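You operate a simulated robot arm through the tools that you are given. There is no shell and no other tool. Be economical: measure what you need, move in short steps, check, and stop when the job is done.

Carry out the task below with a simulated two-armed robot. There is one attempt and no reset: what you move stays moved.

TASK
Put one of the straps from the top of the far left bench on the top of the tall white box. Then stack the 500 g blue weight from the top of the far left bench on top of the 650 g blue weight. Then press the yellow key two times. Then put the fuse from the top of the end bench in the good tray. Then take the green tape from the grey mat and put it in the good tray. Do these in the order given.
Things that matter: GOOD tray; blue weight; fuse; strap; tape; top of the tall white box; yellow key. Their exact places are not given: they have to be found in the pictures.

Only the result counts: the job must be done as asked and must still hold three seconds after the hand-in. Knocking over, shifting, dropping, spilling or breaking anything else fails it.

THE ROBOT
Two 7-joint arms with fingered hands on one trunk, on a base that drives. Base frame: it is fixed to the floor where the robot stands at the start and does not move with it; the origin is under the middle of the robot, x ahead of it, y to its left, z up. Lengths are in mm, angles in degrees, forces in N, time in s.
The left shoulder is at the start at [20, 123, 1265], the right one opposite. With the tool pointing down near the work surface each hand reaches from about 100 to 480 mm from the robot's upright axis, wherever it stands, measured 20 degrees to its own side. Places, roughly: GOOD tray (26x20 cm) [-1400, -4020, 400]; blue weight [500, -250, 1000]; fuse [-1500, -4000, 1000]; strap (5x5x2 cm) [400, -600, 900]; tape [-1750, -4250, 1000]; top of the tall white box [-1400, -1700, 600]; yellow key [-600, -3900, 1000]. Payload 2.4 kg a hand.
Tool frame (each hand has its own): the origin (TCP) lies between the finger pads and is the grasp point; the fingertips stand 17 mm ahead of it; z points along the fingers, y is the line along which they close. The gripper opens to 88 mm. The gripper's body begins 47 mm behind the TCP. The gripper is a hand of 3 fingers: y runs from the thumb to the fingers, the wrist lies at [0, 0, -165] in the tool frame, and closing takes about 1.5 s.
Orientation is that of the tool frame in the base frame, as [roll, pitch, yaw] about the fixed x, y, z axes, in that order (R = Rz(yaw) Ry(pitch) Rx(roll)). With the fingers straight down and closing along the base's y, the tool's x points along the base's -x, its y along +y and its z along -z.

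THE INTERFACE
- The arms move only by the tool play_rows. It takes "left_rows", "right_rows" or both (then of equal length, played together; a hand with none holds still); each is a list of rows, each a list of 7 numbers: the shift along the tool's x, y, z in units of 30 mm (1.0 is 30 mm), then the turn, a rotation vector about the tool's x, y, z in units of 4 degrees (1.0 is 4 degrees), then the gripper command, from -1 (shut) to 1 (fully open), values between in proportion. In form: [[tx, ty, tz, rx, ry, rz, gripper], ...]. A call has 1 to 10 rows; each row shifts and turns the commanded pose from where the row before left it, along the tool's axes as they then stand. A call with a number of a shift or a turn outside -1 to 1 is refused whole. Rows are played at 5 a second. More than 50 mm and 8.6 degrees between two rows, or a gripper value outside its range, and nothing of the call is played. A pose out of reach is approached as far as the arm can. The call stops where the force on the tool passes 40 N (or 10 N more than at its start, if that is more) or the arm is blocked; 0.2 s more then pass. The fingers move at their own pace (about 45 mm/s each) and stop on an object; they squeeze with about 21 N. The grip force told is the motor's: it shows also when the fingers shut on nothing. Time passes only in rows, and 0.2 s behind the last, so rows that do not move let the fingers close. It gives the time, the measured TCP pose, the force on the tool (base axes), the opening and the grip force at its end, in the units of the frame above (readings bear some noise), with the torque about the TCP (base axes, N m) and any sound that the robot's microphone picked up, and new pictures: "show" is both (left out), scene, wrist or none (wrist: the cameras of the hands that moved).
- Cameras (640 x 400 px; columns grow to the right, rows downward): "scene" is now at [41.1, -13, 1702.2]; the picture's right is [-0.18, -0.98, 0.00], its down [-0.89, 0.16, -0.43] and it looks along [0.43, -0.08, -0.90] (base axes); focal length 269 px, centre (320, 200). "left" rides on the left gripper at [-52, 4, -66] in its tool frame; the picture's right is [-0.08, -1.00, 0.00], its down [0.78, -0.07, -0.62] and it looks along [0.62, -0.05, 0.78] (tool axes); focal length 243 px, centre (320, 200). "right" rides on the right gripper at [52, 4, -66] in its tool frame; the picture's right is [-0.08, 1.00, 0.00], its down [-0.78, -0.07, -0.62] and it looks along [-0.62, -0.05, 0.78] (tool axes); focal length 243 px, centre (320, 200).
- slide_trunk(by): slides the trunk up (or, below 0, down) by that many mm; the arms and the scene camera ride with it, the base frame stays. It gives what a move gives, with no picture.
- drive_base(legs): drives the robot by 1 to 6 legs, each [ahead, left, turn to the left] in mm, mm and degrees, along the robot's own axes; the way and the turn of a leg run together, so that a leg with both is an arc; at most 1500 mm and 180 degrees a leg. The arms and the cameras ride along, it lands a little off, and it stops where it bumps. It gives what a move gives, and a new picture of the scene camera.
- preshape(shape, hand): the hand has 3 fingers and takes this shape, open, in about a second: jaw (thumb against the fingers, like two jaws); tri (thumb and two fingers); tip (a fingertip pinch); poke (one finger out to press); point (the index stretched); flat (the hand flat); cup (the hand cupped); fist (a fist). The gripper value then closes the fingers along that shape, each until it touches; the sizes above hold for jaw. It gives what a move gives, with no picture.
- head_to(pan, tilt): turns the head with the scene camera to pan (to the left, within 120 degrees either way) and tilt (down, from -29 to 69), counted from straight ahead of the robot. It gives what a move gives, and a new picture of the scene camera.
- measure_at(camera, pixels): for up to 12 pixels [column, row] of the newest picture of that camera ("zoom" is the newest enlarged one), the place [x, y, z] in the base frame of the surface seen there, good to about 2 mm. No time passes.
- close_up(camera, box): a new picture of the part [left, top, right, bottom] of that camera's present view, enlarged. No time passes.
- hand_in(): hands the job in; it is judged then, once.

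Go step by step. Measure first, check grasps and placings, and put right what went wrong. The budget is 110 turns and 260 pictures, counting those below and the enlarged ones. Unless the task says otherwise, let go and move clear before handing in.

The tools are called after "Emit:" by a JSON object that holds its "method" and its "body". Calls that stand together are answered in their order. play_rows: Moves the arms, as the interface text tells. Its arguments: {"type":"object","properties":{"left_rows":{"type":"array","items":{"type":"array","items":{"type":"number"}}},"right_rows":{"type":"array","items":{"type":"array","items":{"type":"number"}}},"show":{"type":"string","enum":["both","scene","wrist","none"]}},"required":[]} The other tools are called the same way: slide_trunk (by) slides the trunk up or down; preshape (shape, hand) gives the hand a shape; drive_base (legs) drives the base; head_to (pan, tilt) turns the head that bears the scene camera; measure_at (camera, pixels) gives the place of the surface under pixels of a picture; close_up (camera, box) takes an enlarged picture of a part of a camera's view; hand_in () hands the job in.

At the start:

```text
time: 0.0
left_tcp_pos: [276.7, -12.5, 1157.3]
left_tool_rot: [180.0, 0.0, -180.0]
left_force: [-0.4, 0.5, 0.2]
left_moment: [-0.04, -0.05, 0.02]
left_opening: 88.0
left_grip_force: 0.0
left_shape: jaw
right_tcp_pos: [219.3, -241.8, 1145.4]
right_tool_rot: [-179.9, 0.1, -180.0]
right_force: [-0.6, -0.4, 1.2]
right_moment: [-0.02, -0.01, 0.0]
right_opening: 87.9
right_grip_force: 0.1
right_shape: jaw
trunk travel left (down, up): [-479.0, 351.0]
robot x, y, heading: [-0.1, -3.0, 0.1]
head pan, tilt: [-10.4, 64.3]
```

scene: 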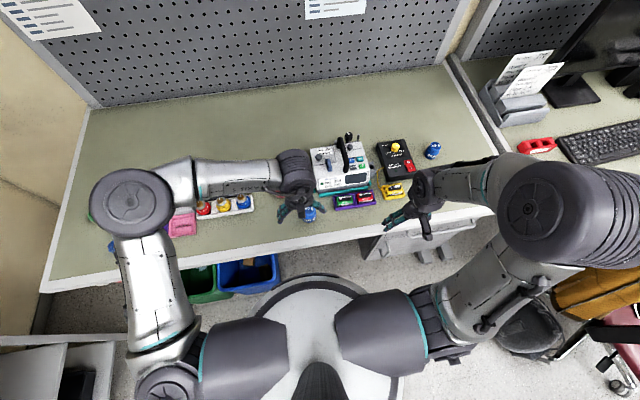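
right: 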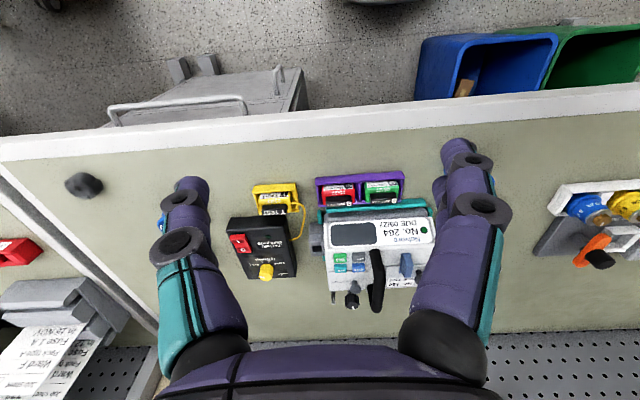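
left: 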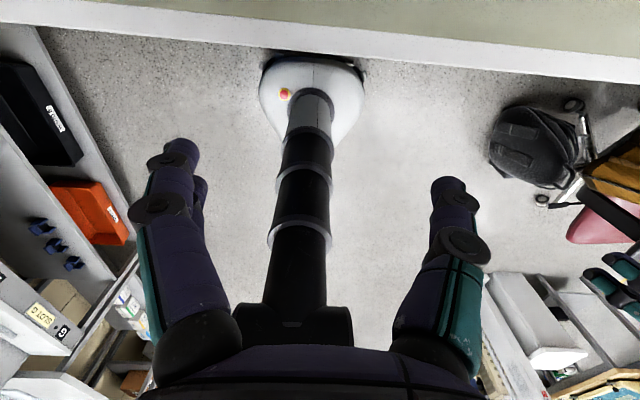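

The scene shows a bench ahead with blue cylinders near (432,150) and (310,213). I look around for details first.

Emit:
{"method": "close_up", "body": {"camera": "scene", "box": [280, 120, 480, 245]}}

Emit:
{"method": "head_to", "body": {"pan": -45, "tilt": 40}}

```text
3.20 times, centred on (380, 182) of scene
```

zoom: 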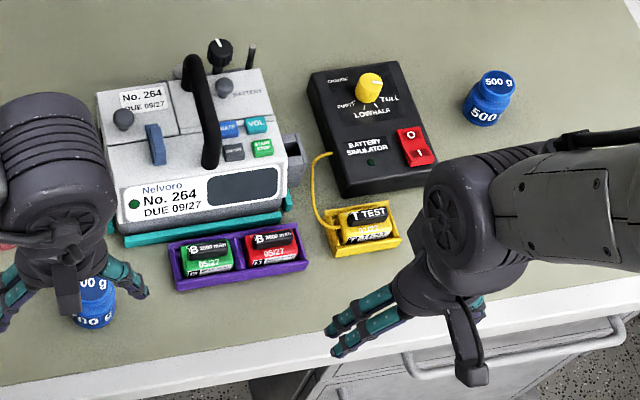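

```text
time: 1.0
left_tcp_pos: [275.8, -12.8, 1157.6]
left_tool_rot: [-179.9, 0.0, -180.0]
left_force: [-0.4, 0.1, -0.4]
left_moment: [0.02, 0.02, -0.01]
left_opening: 87.9
left_grip_force: 0.0
left_shape: jaw
right_tcp_pos: [218.2, -240.2, 1146.3]
right_tool_rot: [179.9, 0.0, 179.9]
right_force: [0.5, 0.4, -0.1]
right_moment: [0.01, -0.03, 0.01]
right_opening: 87.9
right_grip_force: 0.0
right_shape: jaw
trunk travel left (down, up): [-479.0, 351.0]
robot x, y, heading: [3.1, -2.7, 0.0]
head pan, tilt: [-45.0, 40.0]
```

scene: 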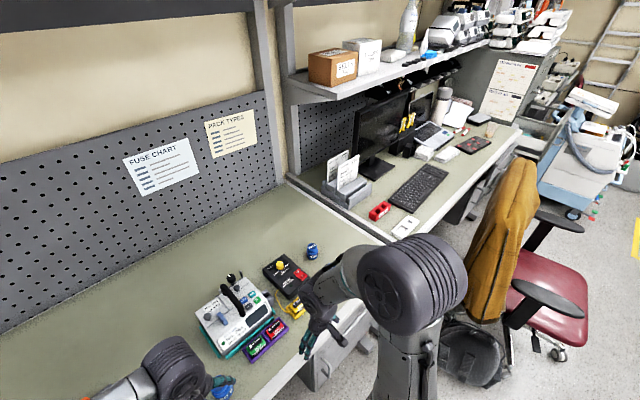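

The right wrist picture shows a dark roll at (83,185), maybe the strap. I measure it and enlarge it.

Emit:
{"method": "measure_at", "body": {"camera": "right", "pixels": [[83, 185], [83, 175], [70, 185], [100, 185], [100, 160], [268, 272], [600, 245]]}}

Emit:
{"method": "close_up", "body": {"camera": "right", "box": [0, 120, 320, 320]}}

Emit:
{"method": "close_up", "body": {"camera": "right", "box": [440, 120, 640, 320]}}

Emit:
{"method": "head_to", "body": {"pan": -20, "tilt": 60}}

Emit:
{"method": "head_to", "body": {"pan": -110, "tilt": 25}}

```text
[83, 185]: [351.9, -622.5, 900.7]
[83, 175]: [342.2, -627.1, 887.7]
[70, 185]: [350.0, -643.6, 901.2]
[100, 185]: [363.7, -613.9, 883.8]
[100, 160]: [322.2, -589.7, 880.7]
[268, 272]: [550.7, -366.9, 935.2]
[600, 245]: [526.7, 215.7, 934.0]
```

```text
2.00 times, centred on (160, 220) of right
```

zoom: 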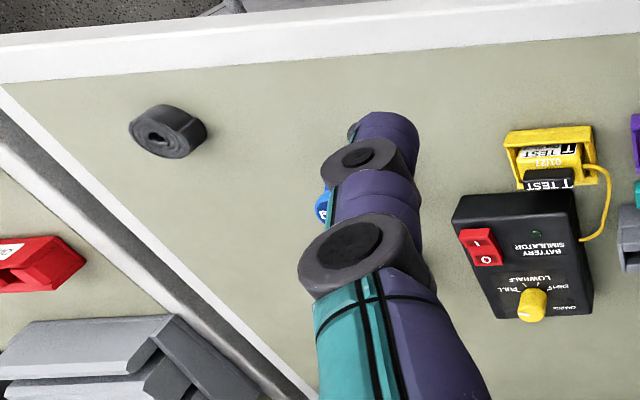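

```text
2.00 times, centred on (540, 220) of right
```

zoom: 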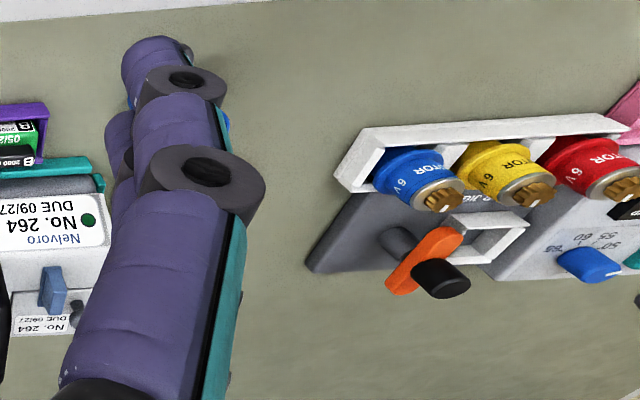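

```text
time: 1.9
left_tcp_pos: [275.2, -12.5, 1156.7]
left_tool_rot: [179.9, 0.0, -180.0]
left_force: [-0.1, 0.0, -0.8]
left_moment: [0.0, 0.02, 0.01]
left_opening: 87.9
left_grip_force: 0.0
left_shape: jaw
right_tcp_pos: [219.1, -241.5, 1145.3]
right_tool_rot: [-180.0, 0.1, 180.0]
right_force: [0.1, -0.3, -0.6]
right_moment: [-0.03, -0.01, -0.04]
right_opening: 87.9
right_grip_force: 0.1
right_shape: jaw
trunk travel left (down, up): [-479.0, 351.0]
robot x, y, heading: [1.7, 3.8, 0.1]
head pan, tilt: [-20.0, 60.0]
```

scene: 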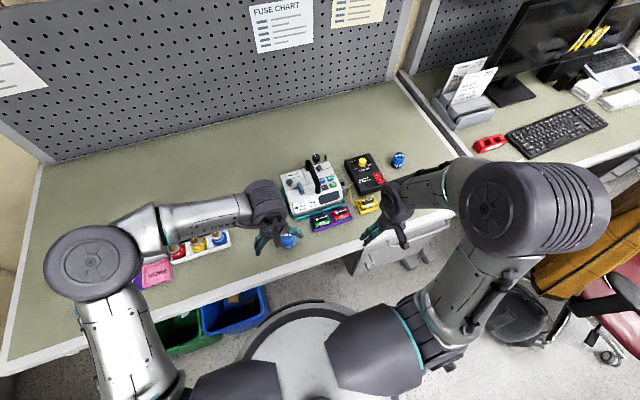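

```text
time: 3.5
left_tcp_pos: [275.7, -12.0, 1155.7]
left_tool_rot: [180.0, 0.0, 180.0]
left_force: [0.2, 0.0, 0.1]
left_moment: [-0.02, -0.01, -0.02]
left_opening: 87.8
left_grip_force: 0.0
left_shape: jaw
right_tcp_pos: [219.3, -241.9, 1144.6]
right_tool_rot: [180.0, 0.0, -179.9]
right_force: [0.4, 0.4, 0.2]
right_moment: [-0.02, 0.04, -0.01]
right_opening: 88.1
right_grip_force: 0.1
right_shape: jaw
trunk travel left (down, up): [-479.0, 351.0]
robot x, y, heading: [-0.6, 1.0, 0.2]
head pan, tilt: [-110.0, 25.0]
```

scene: 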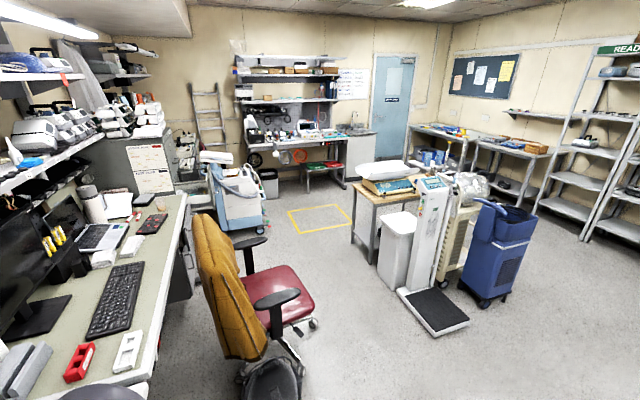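

The strap is at about [351,-622,890]. I look down to the right for driving room, and lift the left arm away to read the second blue weight.

Emit:
{"method": "head_to", "body": {"pan": -70, "tilt": 60}}

Emit:
{"method": "play_rows", "body": {"left_rows": [[1, -1, 0, 0, 0, 0, 1], [1, -1, 0, 0, 0, 0, 1], [1, -1, 0, 0, 0, 0, 1], [0, -1, -1, 0, 0, 0, 1]], "show": "none"}}

Emit:
{"method": "head_to", "body": {"pan": -10, "tilt": 60}}

Emit:
{"method": "close_up", "body": {"camera": "scene", "box": [230, 120, 430, 245]}}

```text
time: 4.6
left_tcp_pos: [275.3, -12.2, 1157.4]
left_tool_rot: [180.0, 0.0, -179.9]
left_force: [-0.4, 1.0, 0.5]
left_moment: [-0.02, 0.0, 0.02]
left_opening: 87.9
left_grip_force: 0.0
left_shape: jaw
right_tcp_pos: [218.1, -241.0, 1144.4]
right_tool_rot: [180.0, 0.1, -180.0]
right_force: [0.0, -0.8, 0.4]
right_moment: [-0.01, 0.02, -0.02]
right_opening: 88.0
right_grip_force: 0.0
right_shape: jaw
trunk travel left (down, up): [-479.0, 351.0]
robot x, y, heading: [1.3, -1.1, 0.1]
head pan, tilt: [-70.0, 60.0]
```

scene: 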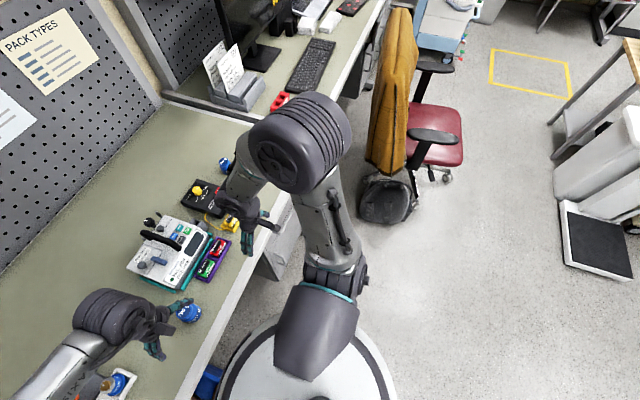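

```text
time: 5.6
left_tcp_pos: [186.5, -133.5, 1185.9]
left_tool_rot: [180.0, -0.1, -179.9]
left_force: [0.5, 0.1, -0.4]
left_moment: [0.0, -0.01, -0.03]
left_opening: 87.7
left_grip_force: 0.0
left_shape: jaw
right_tcp_pos: [217.6, -240.9, 1145.0]
right_tool_rot: [180.0, 0.0, 179.9]
right_force: [-0.4, 0.0, -0.4]
right_moment: [0.03, -0.01, 0.03]
right_opening: 87.8
right_grip_force: 0.1
right_shape: jaw
trunk travel left (down, up): [-479.0, 351.0]
robot x, y, heading: [2.2, 2.2, 0.0]
head pan, tilt: [-70.0, 60.0]
```

```text
time: 6.9
left_tcp_pos: [186.4, -133.6, 1186.4]
left_tool_rot: [-179.9, 0.0, -180.0]
left_force: [-0.4, -1.0, 0.5]
left_moment: [0.02, 0.01, -0.04]
left_opening: 88.0
left_grip_force: 0.0
left_shape: jaw
right_tcp_pos: [218.8, -241.2, 1145.3]
right_tool_rot: [179.9, 0.1, 180.0]
right_force: [-0.5, 0.0, 0.2]
right_moment: [-0.01, -0.02, 0.01]
right_opening: 87.9
right_grip_force: 0.1
right_shape: jaw
trunk travel left (down, up): [-479.0, 351.0]
robot x, y, heading: [-1.5, -0.5, 0.1]
head pan, tilt: [-10.0, 60.0]
```

scene: 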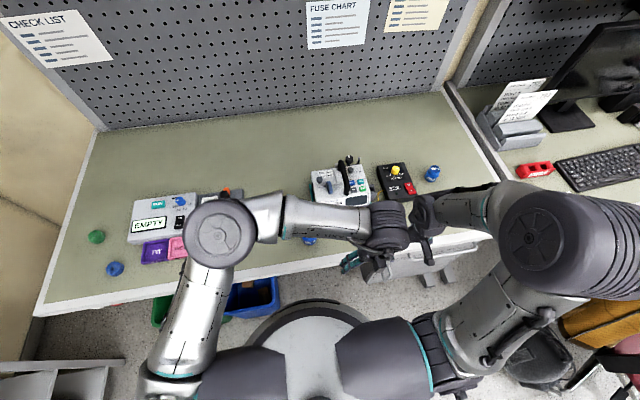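

```text
3.20 times, centred on (330, 182) of scene
```

zoom: 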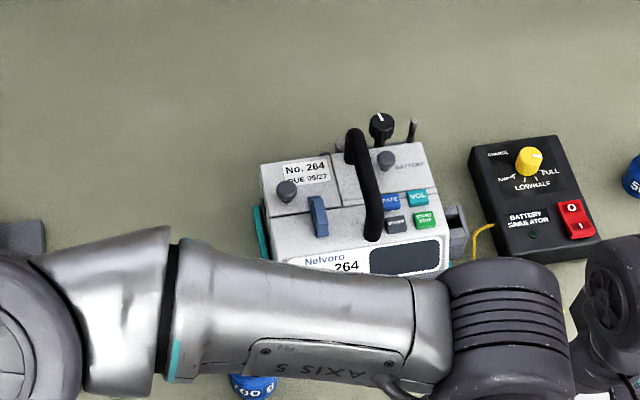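

The left arm went the wrong way; there are also objects at (115,268) and (96,236). I move the left arm to the left and look again.

Emit:
{"method": "play_rows", "body": {"left_rows": [[0, 1, 0, 0, 0, 0, 1], [0, 1, 0, 0, 0, 0, 1], [0, 1, 0, 0, 0, 0, 1], [0, 1, 0, 0, 0, 0, 1], [0, 1, 0, 0, 0, 0, 1], [0, 1, 0, 0, 0, 0, 1], [0, 1, 0, 0, 0, 0, 1], [0, 1, 0, 0, 0, 0, 1], [0, 1, 0, 0, 0, 0, 1], [0, 1, 0, 0, 0, 0, 1]], "show": "scene"}}

Emit:
{"method": "close_up", "body": {"camera": "scene", "box": [290, 140, 450, 260]}}

Emit:
{"method": "close_up", "body": {"camera": "scene", "box": [50, 190, 210, 290]}}

```text
time: 9.1
left_tcp_pos: [190.6, 166.9, 1189.2]
left_tool_rot: [-180.0, -0.2, 179.8]
left_force: [-0.3, 0.5, -0.5]
left_moment: [0.02, 0.0, 0.01]
left_opening: 87.9
left_grip_force: 0.0
left_shape: jaw
left hand out of reach, approached as far as the arm can: row 10
right_tcp_pos: [218.7, -239.6, 1144.8]
right_tool_rot: [-180.0, 0.1, 179.9]
right_force: [-0.2, -0.2, 0.7]
right_moment: [0.0, -0.01, 0.01]
right_opening: 88.0
right_grip_force: 0.0
right_shape: jaw
trunk travel left (down, up): [-479.0, 351.0]
robot x, y, heading: [-0.1, 1.3, 0.0]
head pan, tilt: [-10.0, 60.0]
```

scene: 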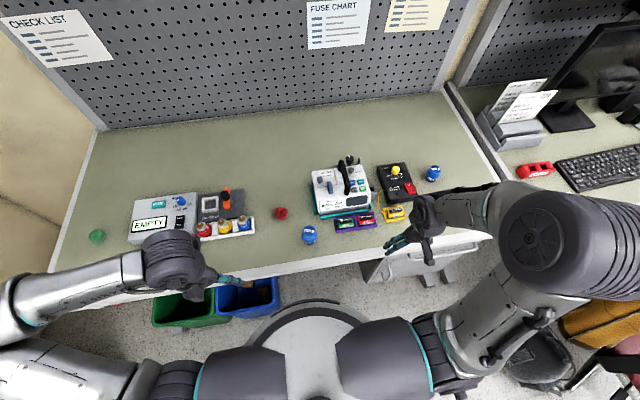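

```text
3.33 times, centred on (370, 200) of scene
```

zoom: 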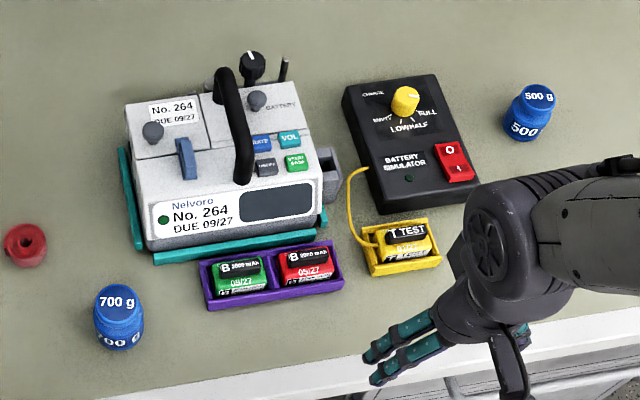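

```text
4.00 times, centred on (130, 240) of scene
```

zoom: 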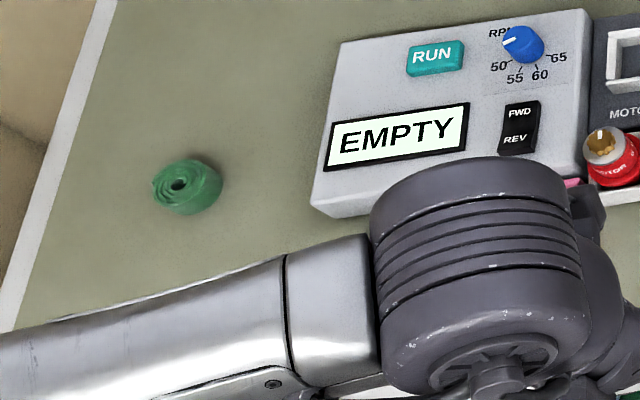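

The weight under the hand reads 700 g; another blue item was at (115,268) earlier, now hidden by the arm. I check the left wrist camera.

Emit:
{"method": "close_up", "body": {"camera": "left", "box": [0, 0, 640, 400]}}

Emit:
{"method": "measure_at", "body": {"camera": "scene", "pixels": [[97, 234], [281, 212], [309, 232], [433, 170], [310, 245], [433, 183]]}}

Emit:
{"method": "play_rows", "body": {"left_rows": [[0, -1, -1, 0, 0, 0, 1], [0, -1, -1, 0, 0, 0, 1], [0, -1, -1, 0, 0, 0, 1], [0, -1, -1, 0, 0, 0, 1], [0, -1, -1, 0, 0, 0, 1], [0, -1, 0, 0, 0, 0, 1], [0, -1, 0, 0, 0, 0, 1]], "show": "scene"}}

Emit:
{"method": "close_up", "body": {"camera": "scene", "box": [50, 190, 210, 290]}}

```text
1.00 times, centred on (320, 200) of left (not enlarged: the box is as wide or as high as the picture)
```

zoom: 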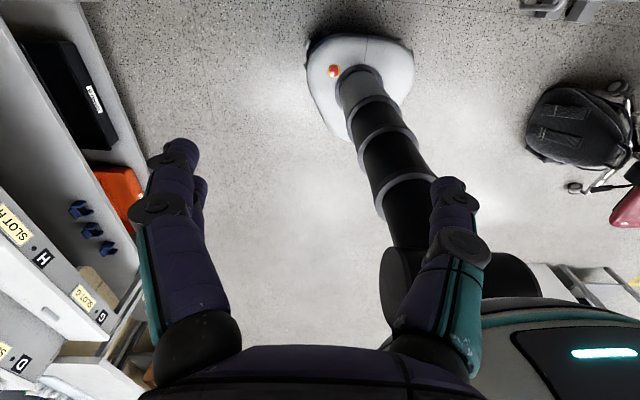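

```text
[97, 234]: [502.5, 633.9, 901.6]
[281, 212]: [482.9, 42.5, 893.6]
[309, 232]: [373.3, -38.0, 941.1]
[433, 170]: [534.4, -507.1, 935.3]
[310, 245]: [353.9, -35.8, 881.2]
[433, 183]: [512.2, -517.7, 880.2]
```

```text
time: 10.7
left_tcp_pos: [191.7, -43.1, 1338.3]
left_tool_rot: [-180.0, -0.1, -179.9]
left_force: [-0.2, 0.7, -0.8]
left_moment: [-0.03, -0.01, -0.01]
left_opening: 88.1
left_grip_force: 0.1
left_shape: jaw
right_tcp_pos: [218.9, -241.4, 1144.1]
right_tool_rot: [-180.0, 0.0, -180.0]
right_force: [-0.8, 0.1, 0.2]
right_moment: [0.01, -0.01, 0.01]
right_opening: 88.1
right_grip_force: 0.1
right_shape: jaw
trunk travel left (down, up): [-479.0, 351.0]
robot x, y, heading: [0.7, -5.3, -0.2]
head pan, tilt: [-10.0, 60.0]
```

scene: 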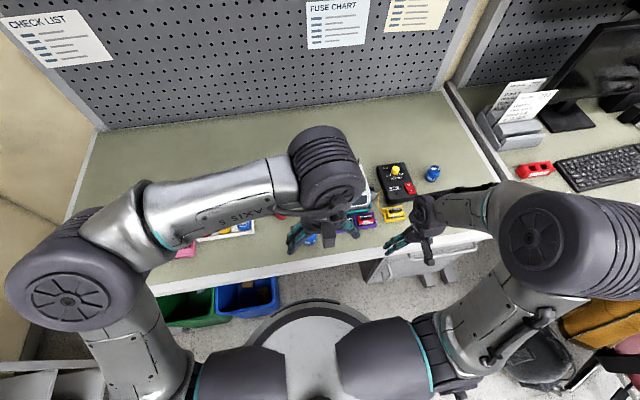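

```text
4.00 times, centred on (130, 240) of scene
```

zoom: 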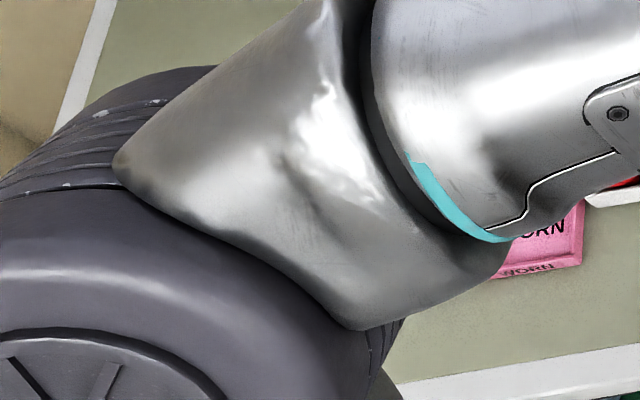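

I measure clearance for driving right: base edge, drawer front, backpack.

Emit:
{"method": "measure_at", "body": {"camera": "scene", "pixels": [[310, 303], [310, 285], [430, 262], [470, 250], [490, 236], [560, 350], [440, 285], [340, 262], [200, 282], [270, 298]]}}

Emit:
{"method": "head_to", "body": {"pan": -60, "tilt": 65}}

```text
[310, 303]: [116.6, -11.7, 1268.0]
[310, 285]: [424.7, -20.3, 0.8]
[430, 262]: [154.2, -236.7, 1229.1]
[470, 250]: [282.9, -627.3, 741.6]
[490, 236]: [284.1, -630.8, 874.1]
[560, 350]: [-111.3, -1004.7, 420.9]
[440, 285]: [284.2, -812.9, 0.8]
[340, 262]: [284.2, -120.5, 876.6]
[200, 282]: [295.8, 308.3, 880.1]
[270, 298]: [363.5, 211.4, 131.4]
```

```text
time: 11.9
left_tcp_pos: [191.2, -41.3, 1339.3]
left_tool_rot: [180.0, 0.0, 180.0]
left_force: [-0.8, 0.3, -0.1]
left_moment: [0.01, 0.01, -0.01]
left_opening: 87.8
left_grip_force: 0.0
left_shape: jaw
right_tcp_pos: [218.8, -240.4, 1145.1]
right_tool_rot: [180.0, 0.0, -180.0]
right_force: [0.5, -0.7, 0.3]
right_moment: [0.02, -0.01, 0.0]
right_opening: 88.1
right_grip_force: 0.1
right_shape: jaw
trunk travel left (down, up): [-479.0, 351.0]
robot x, y, heading: [-0.9, 1.1, 0.0]
head pan, tilt: [-60.0, 65.0]
```

scene: 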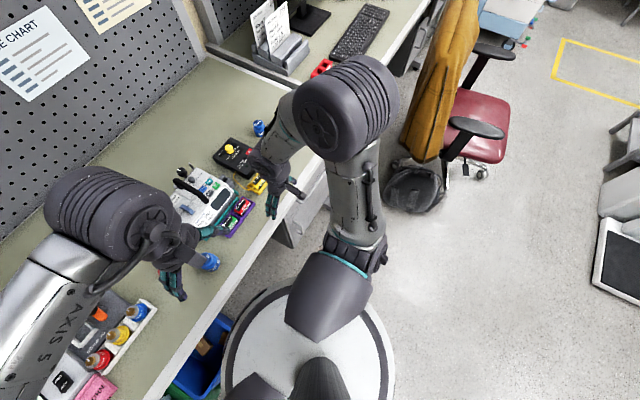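

Emit:
{"method": "measure_at", "body": {"camera": "scene", "pixels": [[392, 360], [375, 318], [250, 310], [285, 290], [410, 205], [385, 195], [470, 170], [300, 235], [280, 245], [460, 160]]}}

```text
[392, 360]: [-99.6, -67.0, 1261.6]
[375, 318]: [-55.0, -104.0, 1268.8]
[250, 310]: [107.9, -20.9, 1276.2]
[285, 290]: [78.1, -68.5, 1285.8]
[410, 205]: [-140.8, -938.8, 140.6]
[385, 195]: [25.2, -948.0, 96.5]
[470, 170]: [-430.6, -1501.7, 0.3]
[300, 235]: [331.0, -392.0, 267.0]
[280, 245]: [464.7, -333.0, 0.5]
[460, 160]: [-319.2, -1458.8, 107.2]
```

Room to the right is sufficient (backpack begins about y=-850). I drive 400 mm to the right.

Emit:
{"method": "drive_base", "body": {"legs": [[0, -400, 0]]}}

Emit:
{"method": "head_to", "body": {"pan": -15, "tilt": 64}}

Emit:
{"method": "close_up", "body": {"camera": "right", "box": [0, 0, 640, 400]}}

```text
time: 14.4
left_tcp_pos: [189.5, -446.9, 1338.1]
left_tool_rot: [180.0, 0.0, -179.9]
left_force: [0.0, 1.0, -0.4]
left_moment: [0.03, -0.03, 0.03]
left_opening: 87.9
left_grip_force: 0.2
left_shape: jaw
right_tcp_pos: [218.2, -646.7, 1143.4]
right_tool_rot: [180.0, 0.1, 180.0]
right_force: [0.2, -0.2, 0.1]
right_moment: [-0.04, 0.0, -0.02]
right_opening: 88.1
right_grip_force: 0.0
right_shape: jaw
trunk travel left (down, up): [-479.0, 351.0]
robot x, y, heading: [-2.0, -406.2, -0.1]
head pan, tilt: [-60.0, 65.0]
```

scene: 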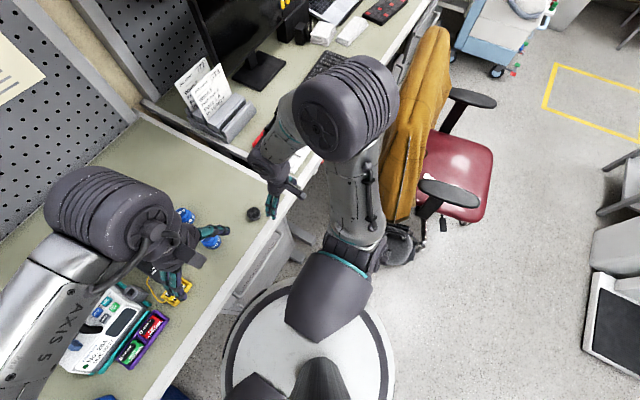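

```text
time: 15.5
left_tcp_pos: [191.6, -445.4, 1339.6]
left_tool_rot: [180.0, -0.1, 179.9]
left_force: [-0.4, 0.9, -0.2]
left_moment: [-0.01, 0.02, -0.03]
left_opening: 87.7
left_grip_force: 0.1
left_shape: jaw
right_tcp_pos: [217.9, -646.4, 1145.3]
right_tool_rot: [180.0, 0.1, 180.0]
right_force: [-0.1, 1.2, 0.5]
right_moment: [0.0, 0.01, -0.01]
right_opening: 88.0
right_grip_force: 0.1
right_shape: jaw
trunk travel left (down, up): [-479.0, 351.0]
robot x, y, heading: [-1.8, -404.8, 0.2]
head pan, tilt: [-15.0, 64.0]
```

scene: 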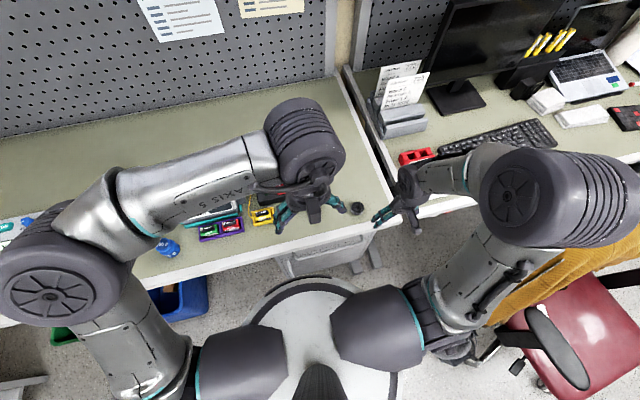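

```text
1.00 times, centred on (320, 200) of right (not enlarged: the box is as wide or as high as the picture)
```

zoom: 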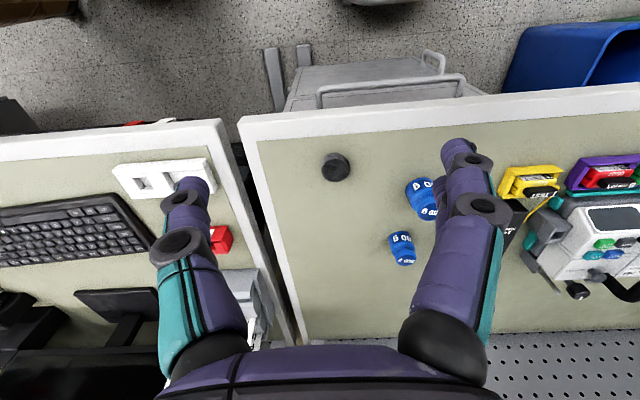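

A second weight shows at (422,198) beside the 500 g one at (402,248). I enlarge and measure.

Emit:
{"method": "close_up", "body": {"camera": "right", "box": [300, 130, 460, 280]}}

Emit:
{"method": "measure_at", "body": {"camera": "right", "pixels": [[336, 160], [336, 170], [322, 168], [350, 168], [420, 186], [430, 213], [402, 240], [403, 262], [336, 180]]}}

```text
2.67 times, centred on (380, 205) of right
```

zoom: 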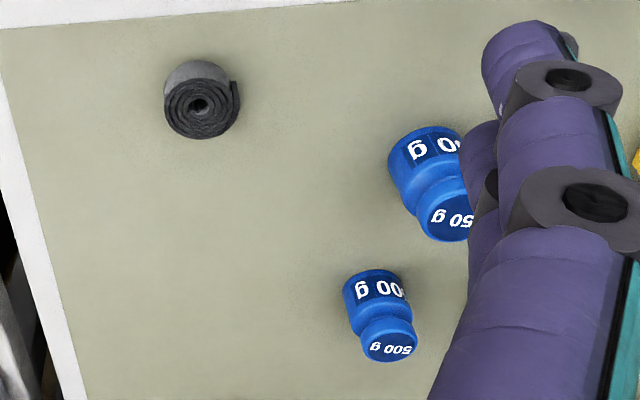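

```text
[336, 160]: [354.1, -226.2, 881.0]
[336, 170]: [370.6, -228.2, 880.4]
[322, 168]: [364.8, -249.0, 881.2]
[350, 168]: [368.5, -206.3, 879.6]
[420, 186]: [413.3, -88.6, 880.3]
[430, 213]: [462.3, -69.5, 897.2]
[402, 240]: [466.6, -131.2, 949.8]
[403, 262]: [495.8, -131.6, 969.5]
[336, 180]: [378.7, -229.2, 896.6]
```

The front one ends in "50 g": the 650 g. I measure in the zoom picture.

Emit:
{"method": "measure_at", "body": {"camera": "zoom", "pixels": [[200, 105], [200, 75], [168, 105], [238, 100], [195, 130], [450, 222], [393, 180], [425, 140], [390, 350], [375, 290], [362, 350], [418, 345]]}}

```text
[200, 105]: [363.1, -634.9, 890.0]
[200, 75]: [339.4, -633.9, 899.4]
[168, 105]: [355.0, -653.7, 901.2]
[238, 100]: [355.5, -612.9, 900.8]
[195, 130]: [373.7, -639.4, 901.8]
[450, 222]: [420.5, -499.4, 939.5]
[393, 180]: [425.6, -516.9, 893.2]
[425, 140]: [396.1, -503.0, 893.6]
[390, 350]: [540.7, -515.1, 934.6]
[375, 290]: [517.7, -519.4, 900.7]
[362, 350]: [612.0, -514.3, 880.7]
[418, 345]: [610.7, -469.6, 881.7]
```

The grey strap is centred at about [357,-634], top 901. I lower the right hand above it.

Emit:
{"method": "play_rows", "body": {"right_rows": [[-0.66, 0.05, 0.8, 0, 0, 0, 1], [-0.66, 0.05, 0.8, 0, 0, 0, 1], [-0.66, 0.06, 0.8, 0, 0, 0, 1], [-0.66, 0.06, 0.8, 0, 0, 0, 1], [-0.66, 0.06, 0.8, 0, 0, 0, 1], [-0.66, 0.06, 0.8, 0, 0, 0, 1], [-0.66, 0.06, 0.8, 0, 0, 0, 1], [0, 0, 0.9, 0, 0, 0, 1]], "show": "wrist"}}

```text
time: 17.3
left_tcp_pos: [190.6, -445.9, 1338.8]
left_tool_rot: [180.0, 0.1, -180.0]
left_force: [-0.6, 0.7, -0.8]
left_moment: [0.0, -0.03, -0.01]
left_opening: 88.0
left_grip_force: 0.0
left_shape: jaw
right_tcp_pos: [358.5, -635.1, 949.7]
right_tool_rot: [-180.0, 0.0, 180.0]
right_force: [0.0, -0.7, -0.2]
right_moment: [-0.01, -0.03, -0.04]
right_opening: 87.9
right_grip_force: 0.0
right_shape: jaw
trunk travel left (down, up): [-479.0, 351.0]
robot x, y, heading: [-2.6, -405.9, -0.3]
head pan, tilt: [-15.0, 64.0]
```

right: 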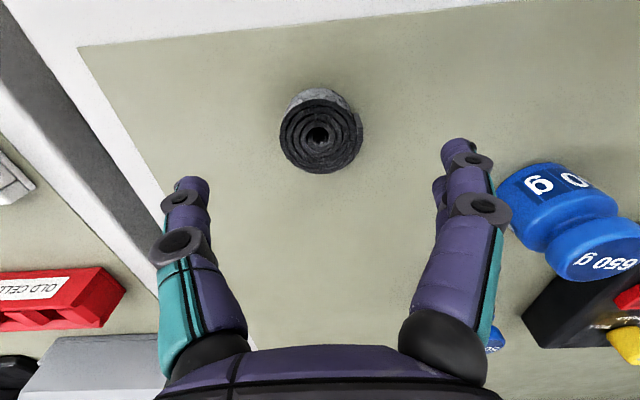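

The strap lies between the fingers at (320,132), and "650 g" is readable at (600,262). I check its centre.

Emit:
{"method": "measure_at", "body": {"camera": "right", "pixels": [[283, 132], [358, 132], [320, 172], [320, 103], [510, 215], [575, 190], [600, 262]]}}

```text
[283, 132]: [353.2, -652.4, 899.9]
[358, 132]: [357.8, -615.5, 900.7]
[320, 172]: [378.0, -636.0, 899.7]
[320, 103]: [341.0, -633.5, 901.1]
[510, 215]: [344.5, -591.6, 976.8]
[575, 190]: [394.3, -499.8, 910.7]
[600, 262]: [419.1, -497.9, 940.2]
```

Emit:
{"method": "play_rows", "body": {"right_rows": [[0, 0, 0.8, 0, 0, 0, 1], [0, 0, 0.8, 0, 0, 0, 1], [0, 0, 0, 0, 0, 0, -1], [0, 0, 0, 0, 0, 0, -1], [0, 0, 0, 0, 0, 0, -1], [0, 0, 0, 0, 0, 0, -1], [0, 0, 0, 0, 0, 0, -1], [0, 0, 0, 0, 0, 0, -1], [0, 0, 0, 0, 0, 0, -1], [0, 0, 0, 0, 0, 0, -1]], "show": "none"}}

Emit:
{"method": "play_rows", "body": {"right_rows": [[0, 0, -1, 0, 0, 0, -1], [0, 0, -1, 0, 0, 0, -1], [0, 0, -1, 0, 0, 0, -1], [0, 0, -1, 0, 0, 0, -1], [0, 0, -1, 0, 0, 0, -1], [0, 0, -1, 0, 0, 0, -1], [0, 0, -1, 0, 0, 0, -1], [0, 0, -1, 0, 0, 0, -1]], "show": "wrist"}}

```text
time: 19.5
left_tcp_pos: [191.3, -446.6, 1339.0]
left_tool_rot: [180.0, 0.0, -180.0]
left_force: [-0.6, 0.7, -0.4]
left_moment: [0.01, 0.0, 0.01]
left_opening: 87.8
left_grip_force: 0.0
left_shape: jaw
right_tcp_pos: [358.3, -633.9, 901.4]
right_tool_rot: [-180.0, 0.0, -180.0]
right_force: [0.6, 0.6, -0.9]
right_moment: [-0.01, -0.02, 0.0]
right_opening: 35.9
right_grip_force: 21.3
right_shape: jaw
trunk travel left (down, up): [-479.0, 351.0]
robot x, y, heading: [-0.1, -405.0, -0.0]
head pan, tilt: [-15.0, 64.0]
```

```text
time: 21.3
left_tcp_pos: [190.5, -445.3, 1338.6]
left_tool_rot: [180.0, 0.0, -180.0]
left_force: [-0.5, -0.1, 0.4]
left_moment: [-0.04, 0.02, -0.02]
left_opening: 88.1
left_grip_force: 0.0
left_shape: jaw
right_tcp_pos: [357.3, -633.7, 1142.3]
right_tool_rot: [180.0, 0.1, -180.0]
right_force: [0.4, 0.1, 1.0]
right_moment: [0.02, 0.0, 0.01]
right_opening: 35.7
right_grip_force: 21.2
right_shape: jaw
trunk travel left (down, up): [-479.0, 351.0]
robot x, y, heading: [6.5, -404.7, -0.2]
head pan, tilt: [-15.0, 64.0]
```

right: 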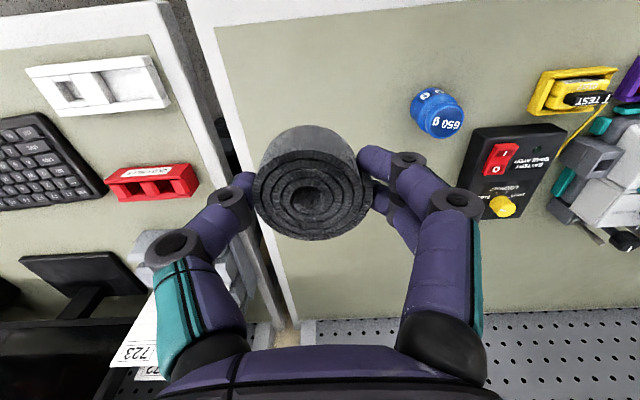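

Strap held (opening 36). I tuck the right arm in and look behind for the way to the white box.

Emit:
{"method": "play_rows", "body": {"right_rows": [[1, 0.5, 0, 0, 0, 0, -1], [1, 0.5, 0, 0, 0, 0, -1], [1, 0.5, 0, 0, 0, 0, -1], [1, 0.5, 0, 0, 0, 0, -1]], "show": "none"}}

Emit:
{"method": "head_to", "body": {"pan": -120, "tilt": 35}}

Emit:
{"method": "head_to", "body": {"pan": 120, "tilt": 30}}

```text
time: 22.3
left_tcp_pos: [190.5, -445.7, 1339.4]
left_tool_rot: [180.0, 0.0, -179.9]
left_force: [0.7, -0.2, 0.2]
left_moment: [0.01, 0.01, 0.01]
left_opening: 87.9
left_grip_force: 0.1
left_shape: jaw
right_tcp_pos: [235.8, -576.0, 1141.5]
right_tool_rot: [-180.0, 0.0, -180.0]
right_force: [-1.0, -0.3, -0.5]
right_moment: [0.02, 0.0, -0.03]
right_opening: 35.6
right_grip_force: 21.1
right_shape: jaw
trunk travel left (down, up): [-479.0, 351.0]
robot x, y, heading: [-2.0, -401.4, 0.0]
head pan, tilt: [-15.0, 64.0]
```

```text
time: 24.1
left_tcp_pos: [191.3, -447.1, 1339.4]
left_tool_rot: [-179.9, 0.0, 179.9]
left_force: [0.6, -0.3, -0.7]
left_moment: [-0.04, -0.01, 0.03]
left_opening: 88.0
left_grip_force: 0.0
left_shape: jaw
right_tcp_pos: [236.0, -576.1, 1141.6]
right_tool_rot: [179.9, 0.0, 179.9]
right_force: [0.7, 0.6, 0.1]
right_moment: [0.0, 0.02, 0.02]
right_opening: 35.7
right_grip_force: 20.8
right_shape: jaw
trunk travel left (down, up): [-479.0, 351.0]
robot x, y, heading: [1.0, -403.5, -0.1]
head pan, tilt: [-120.0, 35.0]
```

scene: 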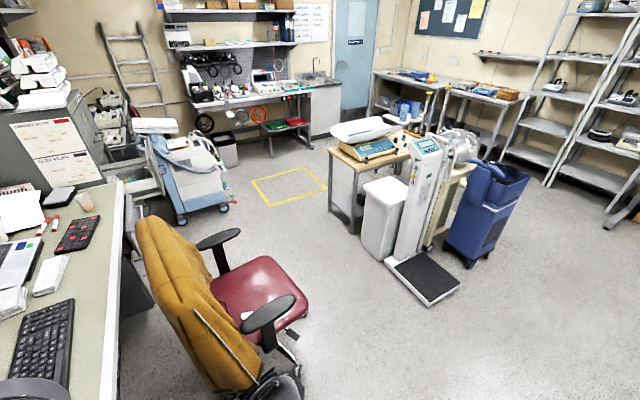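

```text
time: 27.5
left_tcp_pos: [191.2, -445.8, 1338.6]
left_tool_rot: [180.0, 0.0, 180.0]
left_force: [-0.6, -0.4, 0.4]
left_moment: [0.02, -0.01, -0.01]
left_opening: 88.1
left_grip_force: 0.0
left_shape: jaw
right_tcp_pos: [237.1, -575.9, 1141.5]
right_tool_rot: [179.9, 0.0, 180.0]
right_force: [1.0, 0.7, 0.1]
right_moment: [-0.03, 0.03, 0.01]
right_opening: 35.5
right_grip_force: 21.1
right_shape: jaw
trunk travel left (down, up): [-479.0, 351.0]
robot x, y, heading: [3.0, -405.2, 0.2]
head pan, tilt: [120.0, 30.0]
```

scene: 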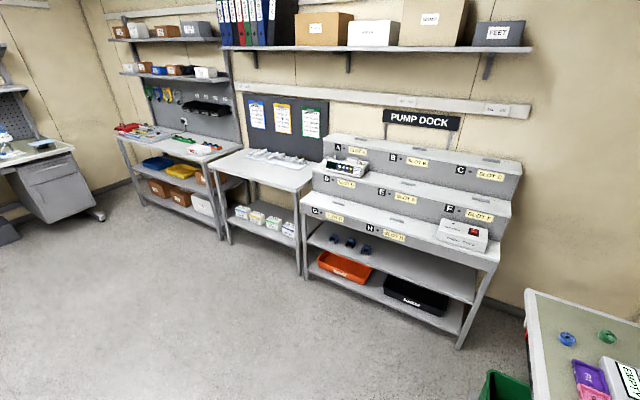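

The floor is open. The tall white box is beside the scale at (385,215). I back off and turn right toward it.

Emit:
{"method": "drive_base", "body": {"legs": [[-600, 0, 0], [0, 0, -130]]}}

Emit:
{"method": "head_to", "body": {"pan": 0, "tilt": 40}}

```text
time: 36.2
left_tcp_pos: [-738.1, -528.0, 1338.5]
left_tool_rot: [-180.0, 0.0, 50.9]
left_force: [-0.8, 0.3, 1.1]
left_moment: [-0.02, -0.03, 0.0]
left_opening: 87.9
left_grip_force: 0.0
left_shape: jaw
right_tcp_pos: [-867.1, -481.6, 1141.5]
right_tool_rot: [180.0, -0.1, 51.0]
right_force: [1.0, 0.5, -0.4]
right_moment: [0.0, 0.04, 0.02]
right_opening: 35.5
right_grip_force: 21.1
right_shape: jaw
trunk travel left (down, up): [-479.0, 351.0]
robot x, y, heading: [-587.1, -402.9, -129.4]
head pan, tilt: [120.0, 30.0]
```

scene: 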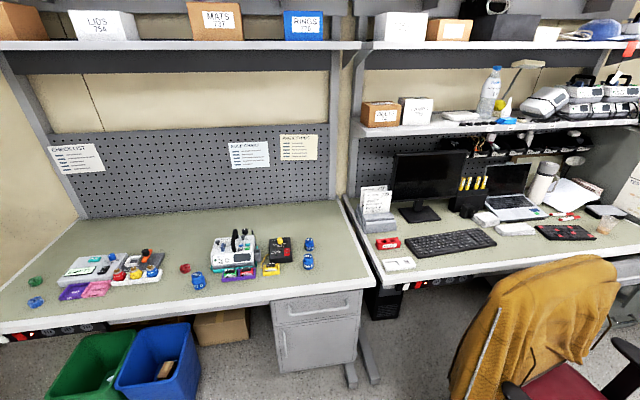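

```text
time: 38.2
left_tcp_pos: [-737.1, -527.8, 1339.8]
left_tool_rot: [180.0, 0.0, 50.8]
left_force: [-0.5, 0.3, -0.7]
left_moment: [-0.01, -0.02, 0.01]
left_opening: 87.7
left_grip_force: 0.1
left_shape: jaw
right_tcp_pos: [-866.7, -482.5, 1140.9]
right_tool_rot: [180.0, 0.1, 50.9]
right_force: [-0.8, 0.1, 0.6]
right_moment: [-0.01, 0.01, -0.03]
right_opening: 35.6
right_grip_force: 21.2
right_shape: jaw
trunk travel left (down, up): [-479.0, 351.0]
robot x, y, heading: [-583.2, -409.3, -129.1]
head pan, tilt: [0.0, 40.0]
```

scene: 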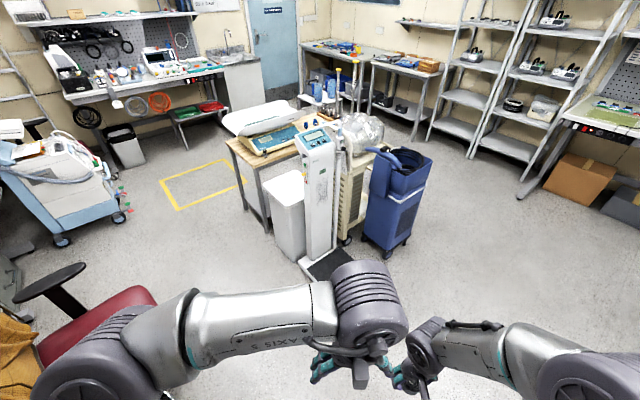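

The box top is at (288,188). I measure it and surroundings.

Emit:
{"method": "measure_at", "body": {"camera": "scene", "pixels": [[288, 190], [268, 180], [302, 202], [275, 200], [297, 173], [300, 265], [335, 255], [320, 130], [265, 235], [340, 285]]}}

Emit:
{"method": "close_up", "body": {"camera": "scene", "box": [220, 90, 380, 290]}}

```text
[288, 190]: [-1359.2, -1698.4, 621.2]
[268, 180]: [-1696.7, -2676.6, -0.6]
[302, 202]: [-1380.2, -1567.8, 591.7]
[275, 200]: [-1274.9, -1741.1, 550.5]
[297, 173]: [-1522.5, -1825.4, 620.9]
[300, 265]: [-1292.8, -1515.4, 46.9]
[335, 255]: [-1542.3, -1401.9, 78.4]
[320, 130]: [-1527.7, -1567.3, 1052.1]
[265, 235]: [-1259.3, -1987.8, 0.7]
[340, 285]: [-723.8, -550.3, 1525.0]
```

```text
2.00 times, centred on (300, 190) of scene
```

zoom: 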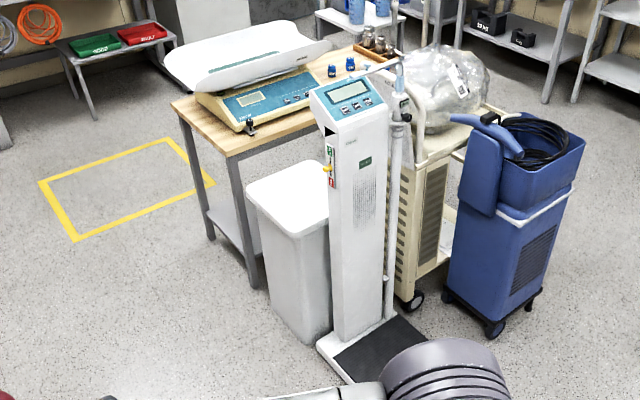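

Emit:
{"method": "measure_at", "body": {"camera": "zoom", "pixels": [[252, 186], [298, 232], [322, 212], [307, 163], [290, 195], [310, 200], [275, 200], [300, 180], [345, 360], [420, 385], [340, 70], [230, 150]]}}

```text
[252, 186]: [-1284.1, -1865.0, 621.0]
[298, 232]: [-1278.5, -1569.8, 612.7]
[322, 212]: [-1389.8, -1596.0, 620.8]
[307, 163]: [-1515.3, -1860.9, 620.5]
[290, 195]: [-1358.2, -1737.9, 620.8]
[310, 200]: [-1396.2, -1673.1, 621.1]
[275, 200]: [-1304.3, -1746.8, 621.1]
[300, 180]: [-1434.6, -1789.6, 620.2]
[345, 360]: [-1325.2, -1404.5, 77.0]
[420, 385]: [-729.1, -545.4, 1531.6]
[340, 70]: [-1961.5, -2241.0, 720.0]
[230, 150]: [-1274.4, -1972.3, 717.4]
```

Box top spans about x -1280..-1510, y -1590..-1870 at z 621. I drive to stand at (-940,-1830) facing it (heading 180).

Emit:
{"method": "drive_base", "body": {"legs": [[1329, 623, 0], [0, 0, -50.9]]}}

Emit:
{"method": "head_to", "body": {"pan": -10, "tilt": 60}}

```text
time: 47.7
left_tcp_pos: [-1126.2, -1780.8, 1340.0]
left_tool_rot: [180.0, 0.0, 0.1]
left_force: [0.0, -0.9, -0.3]
left_moment: [0.01, -0.02, -0.01]
left_opening: 87.9
left_grip_force: 0.0
left_shape: jaw
right_tcp_pos: [-1172.8, -1650.4, 1141.4]
right_tool_rot: [180.0, 0.0, 0.1]
right_force: [0.9, 1.0, 0.5]
right_moment: [-0.01, 0.01, 0.0]
right_opening: 35.5
right_grip_force: 20.8
right_shape: jaw
trunk travel left (down, up): [-479.0, 351.0]
robot x, y, heading: [-936.3, -1822.9, -179.7]
head pan, tilt: [0.0, 40.0]
```

scene: 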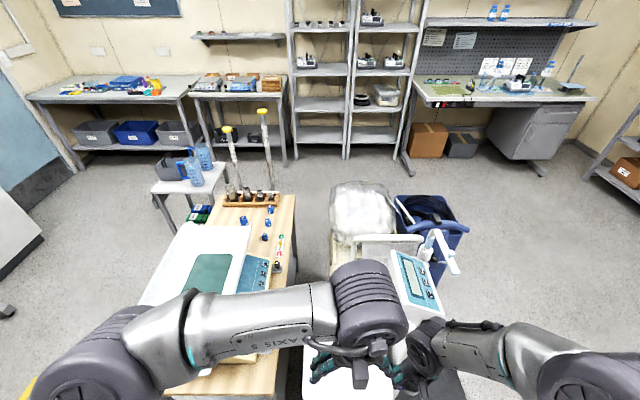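

```text
time: 48.6
left_tcp_pos: [-1126.6, -1779.6, 1338.4]
left_tool_rot: [179.9, -0.1, 0.1]
left_force: [0.0, 0.1, -0.1]
left_moment: [0.03, -0.02, 0.0]
left_opening: 87.9
left_grip_force: 0.1
left_shape: jaw
right_tcp_pos: [-1172.7, -1650.5, 1140.4]
right_tool_rot: [180.0, 0.0, 0.1]
right_force: [-0.7, -0.6, -0.6]
right_moment: [0.01, 0.01, -0.02]
right_opening: 35.3
right_grip_force: 21.3
right_shape: jaw
trunk travel left (down, up): [-479.0, 351.0]
robot x, y, heading: [-934.4, -1821.2, -179.9]
head pan, tilt: [-10.0, 60.0]
```

scene: 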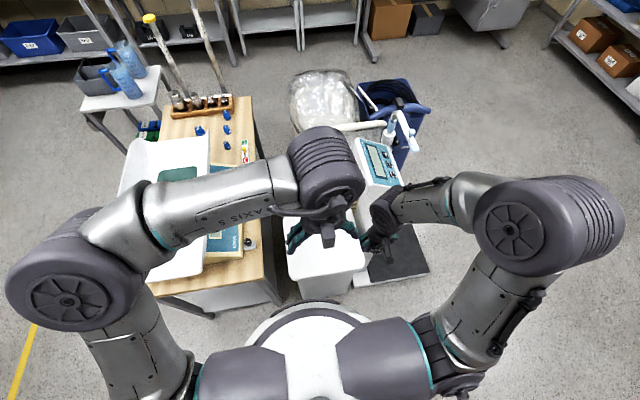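

I measure the scale's column for clearance and move the left hand aside.

Emit:
{"method": "measure_at", "body": {"camera": "scene", "pixels": [[378, 184], [362, 150], [352, 185], [365, 215], [390, 265], [295, 262], [360, 262], [180, 170], [330, 275]]}}

Emit:
{"method": "play_rows", "body": {"left_rows": [[0, 1, 0, 0, 0, 0, 1], [0, 1, 0, 0, 0, 0, 1], [0, 1, 0, 0, 0, 0, 1], [0, 1, 0, 0, 0, 0, 1]], "show": "none"}}

Emit:
{"method": "slide_trunk", "body": {"by": -290}}

Emit:
{"method": "head_to", "body": {"pan": 0, "tilt": 60}}

Emit:
{"method": "close_up", "body": {"camera": "right", "box": [0, 0, 640, 400]}}

```text
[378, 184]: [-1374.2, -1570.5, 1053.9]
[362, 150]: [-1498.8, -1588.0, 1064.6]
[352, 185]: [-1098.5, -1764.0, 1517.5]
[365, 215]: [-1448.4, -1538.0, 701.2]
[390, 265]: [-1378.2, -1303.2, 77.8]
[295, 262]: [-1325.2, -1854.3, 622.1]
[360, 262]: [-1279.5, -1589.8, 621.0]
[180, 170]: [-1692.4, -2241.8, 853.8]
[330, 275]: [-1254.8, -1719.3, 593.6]
```

```text
time: 49.6
left_tcp_pos: [-1126.0, -1899.3, 1340.7]
left_tool_rot: [-180.0, -0.1, 0.2]
left_force: [-0.4, -0.5, 0.3]
left_moment: [-0.01, 0.01, -0.02]
left_opening: 87.8
left_grip_force: 0.0
left_shape: jaw
right_tcp_pos: [-1170.4, -1651.5, 1141.8]
right_tool_rot: [180.0, 0.1, 0.1]
right_force: [-0.5, -0.5, 0.4]
right_moment: [-0.03, -0.01, 0.03]
right_opening: 35.4
right_grip_force: 21.0
right_shape: jaw
trunk travel left (down, up): [-479.0, 351.0]
robot x, y, heading: [-933.2, -1818.3, -180.0]
head pan, tilt: [-10.0, 60.0]
```

```text
time: 52.5
left_tcp_pos: [-1125.8, -1899.0, 1050.4]
left_tool_rot: [-180.0, 0.0, 0.1]
left_force: [-1.0, 0.9, 0.5]
left_moment: [0.02, 0.0, -0.04]
left_opening: 88.1
left_grip_force: 0.0
left_shape: jaw
right_tcp_pos: [-1172.2, -1650.4, 851.0]
right_tool_rot: [180.0, 0.0, 0.1]
right_force: [0.4, 0.1, 0.0]
right_moment: [-0.01, 0.0, -0.02]
right_opening: 35.5
right_grip_force: 21.2
right_shape: jaw
trunk travel left (down, up): [-189.0, 641.0]
robot x, y, heading: [-932.9, -1818.6, -180.0]
head pan, tilt: [-10.0, 60.0]
```

```text
time: 53.2
left_tcp_pos: [-1126.1, -1899.3, 1050.1]
left_tool_rot: [179.9, 0.0, 0.1]
left_force: [1.0, -1.0, 0.3]
left_moment: [0.05, -0.01, 0.02]
left_opening: 88.0
left_grip_force: 0.0
left_shape: jaw
right_tcp_pos: [-1170.8, -1650.8, 851.9]
right_tool_rot: [-179.9, 0.1, 0.1]
right_force: [0.6, -0.9, -0.7]
right_moment: [0.03, 0.03, 0.03]
right_opening: 35.4
right_grip_force: 20.7
right_shape: jaw
trunk travel left (down, up): [-189.0, 641.0]
robot x, y, heading: [-933.4, -1821.9, -179.5]
head pan, tilt: [0.0, 60.0]
```

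scene: 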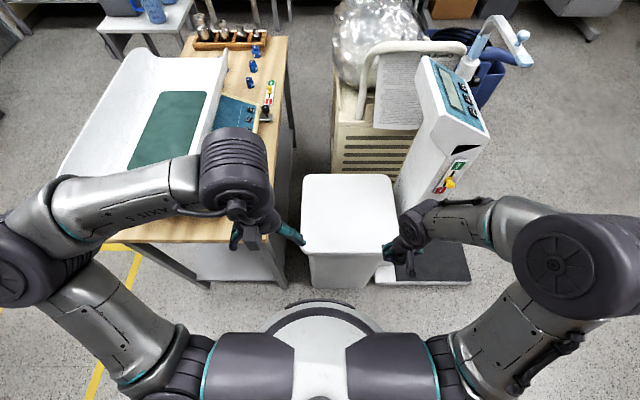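

```text
1.00 times, centred on (320, 200) of right (not enlarged: the box is as wide or as high as the picture)
```

zoom: 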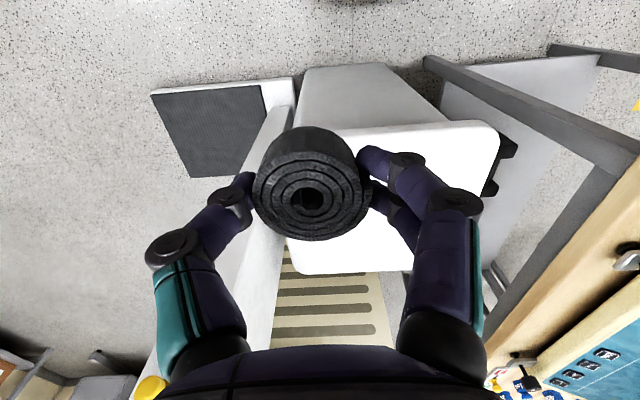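

Clear. I move the strap over the box top at about [-1325,-1745].

Emit:
{"method": "play_rows", "body": {"right_rows": [[-0.3, 0.8, 0.5, 0, 0, 0, -1], [-0.5, 0.8, 0.5, 0, 0, 0, -1], [-0.8, 0.8, 0.5, 0, 0, 0, -1], [-0.8, 0.77, 0.5, 0, 0, 0, -1], [-0.9, 0, 0.7, 0, 0, 0, -1], [-0.9, 0, 0.7, 0, 0, 0, -1], [-0.9, 0, 0.7, 0, 0, 0, -1], [0, 0, 0.8, 0, 0, 0, -1]], "show": "scene"}}

```text
time: 55.0
left_tcp_pos: [-1125.8, -1900.7, 1049.6]
left_tool_rot: [179.9, 0.0, 0.0]
left_force: [0.2, 0.5, -0.6]
left_moment: [0.01, 0.05, -0.01]
left_opening: 87.7
left_grip_force: 0.0
left_shape: jaw
right_tcp_pos: [-1324.3, -1744.3, 704.0]
right_tool_rot: [179.9, -0.1, 0.1]
right_force: [-0.1, 0.3, 0.1]
right_moment: [0.0, 0.04, 0.05]
right_opening: 35.4
right_grip_force: 20.9
right_shape: jaw
trunk travel left (down, up): [-189.0, 641.0]
robot x, y, heading: [-935.0, -1820.7, -179.8]
head pan, tilt: [0.0, 60.0]
```

scene: 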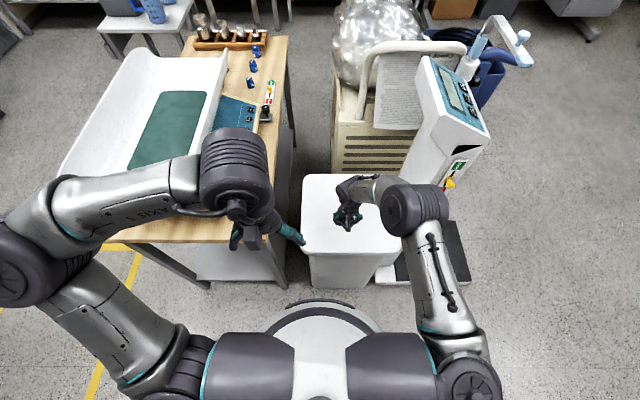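

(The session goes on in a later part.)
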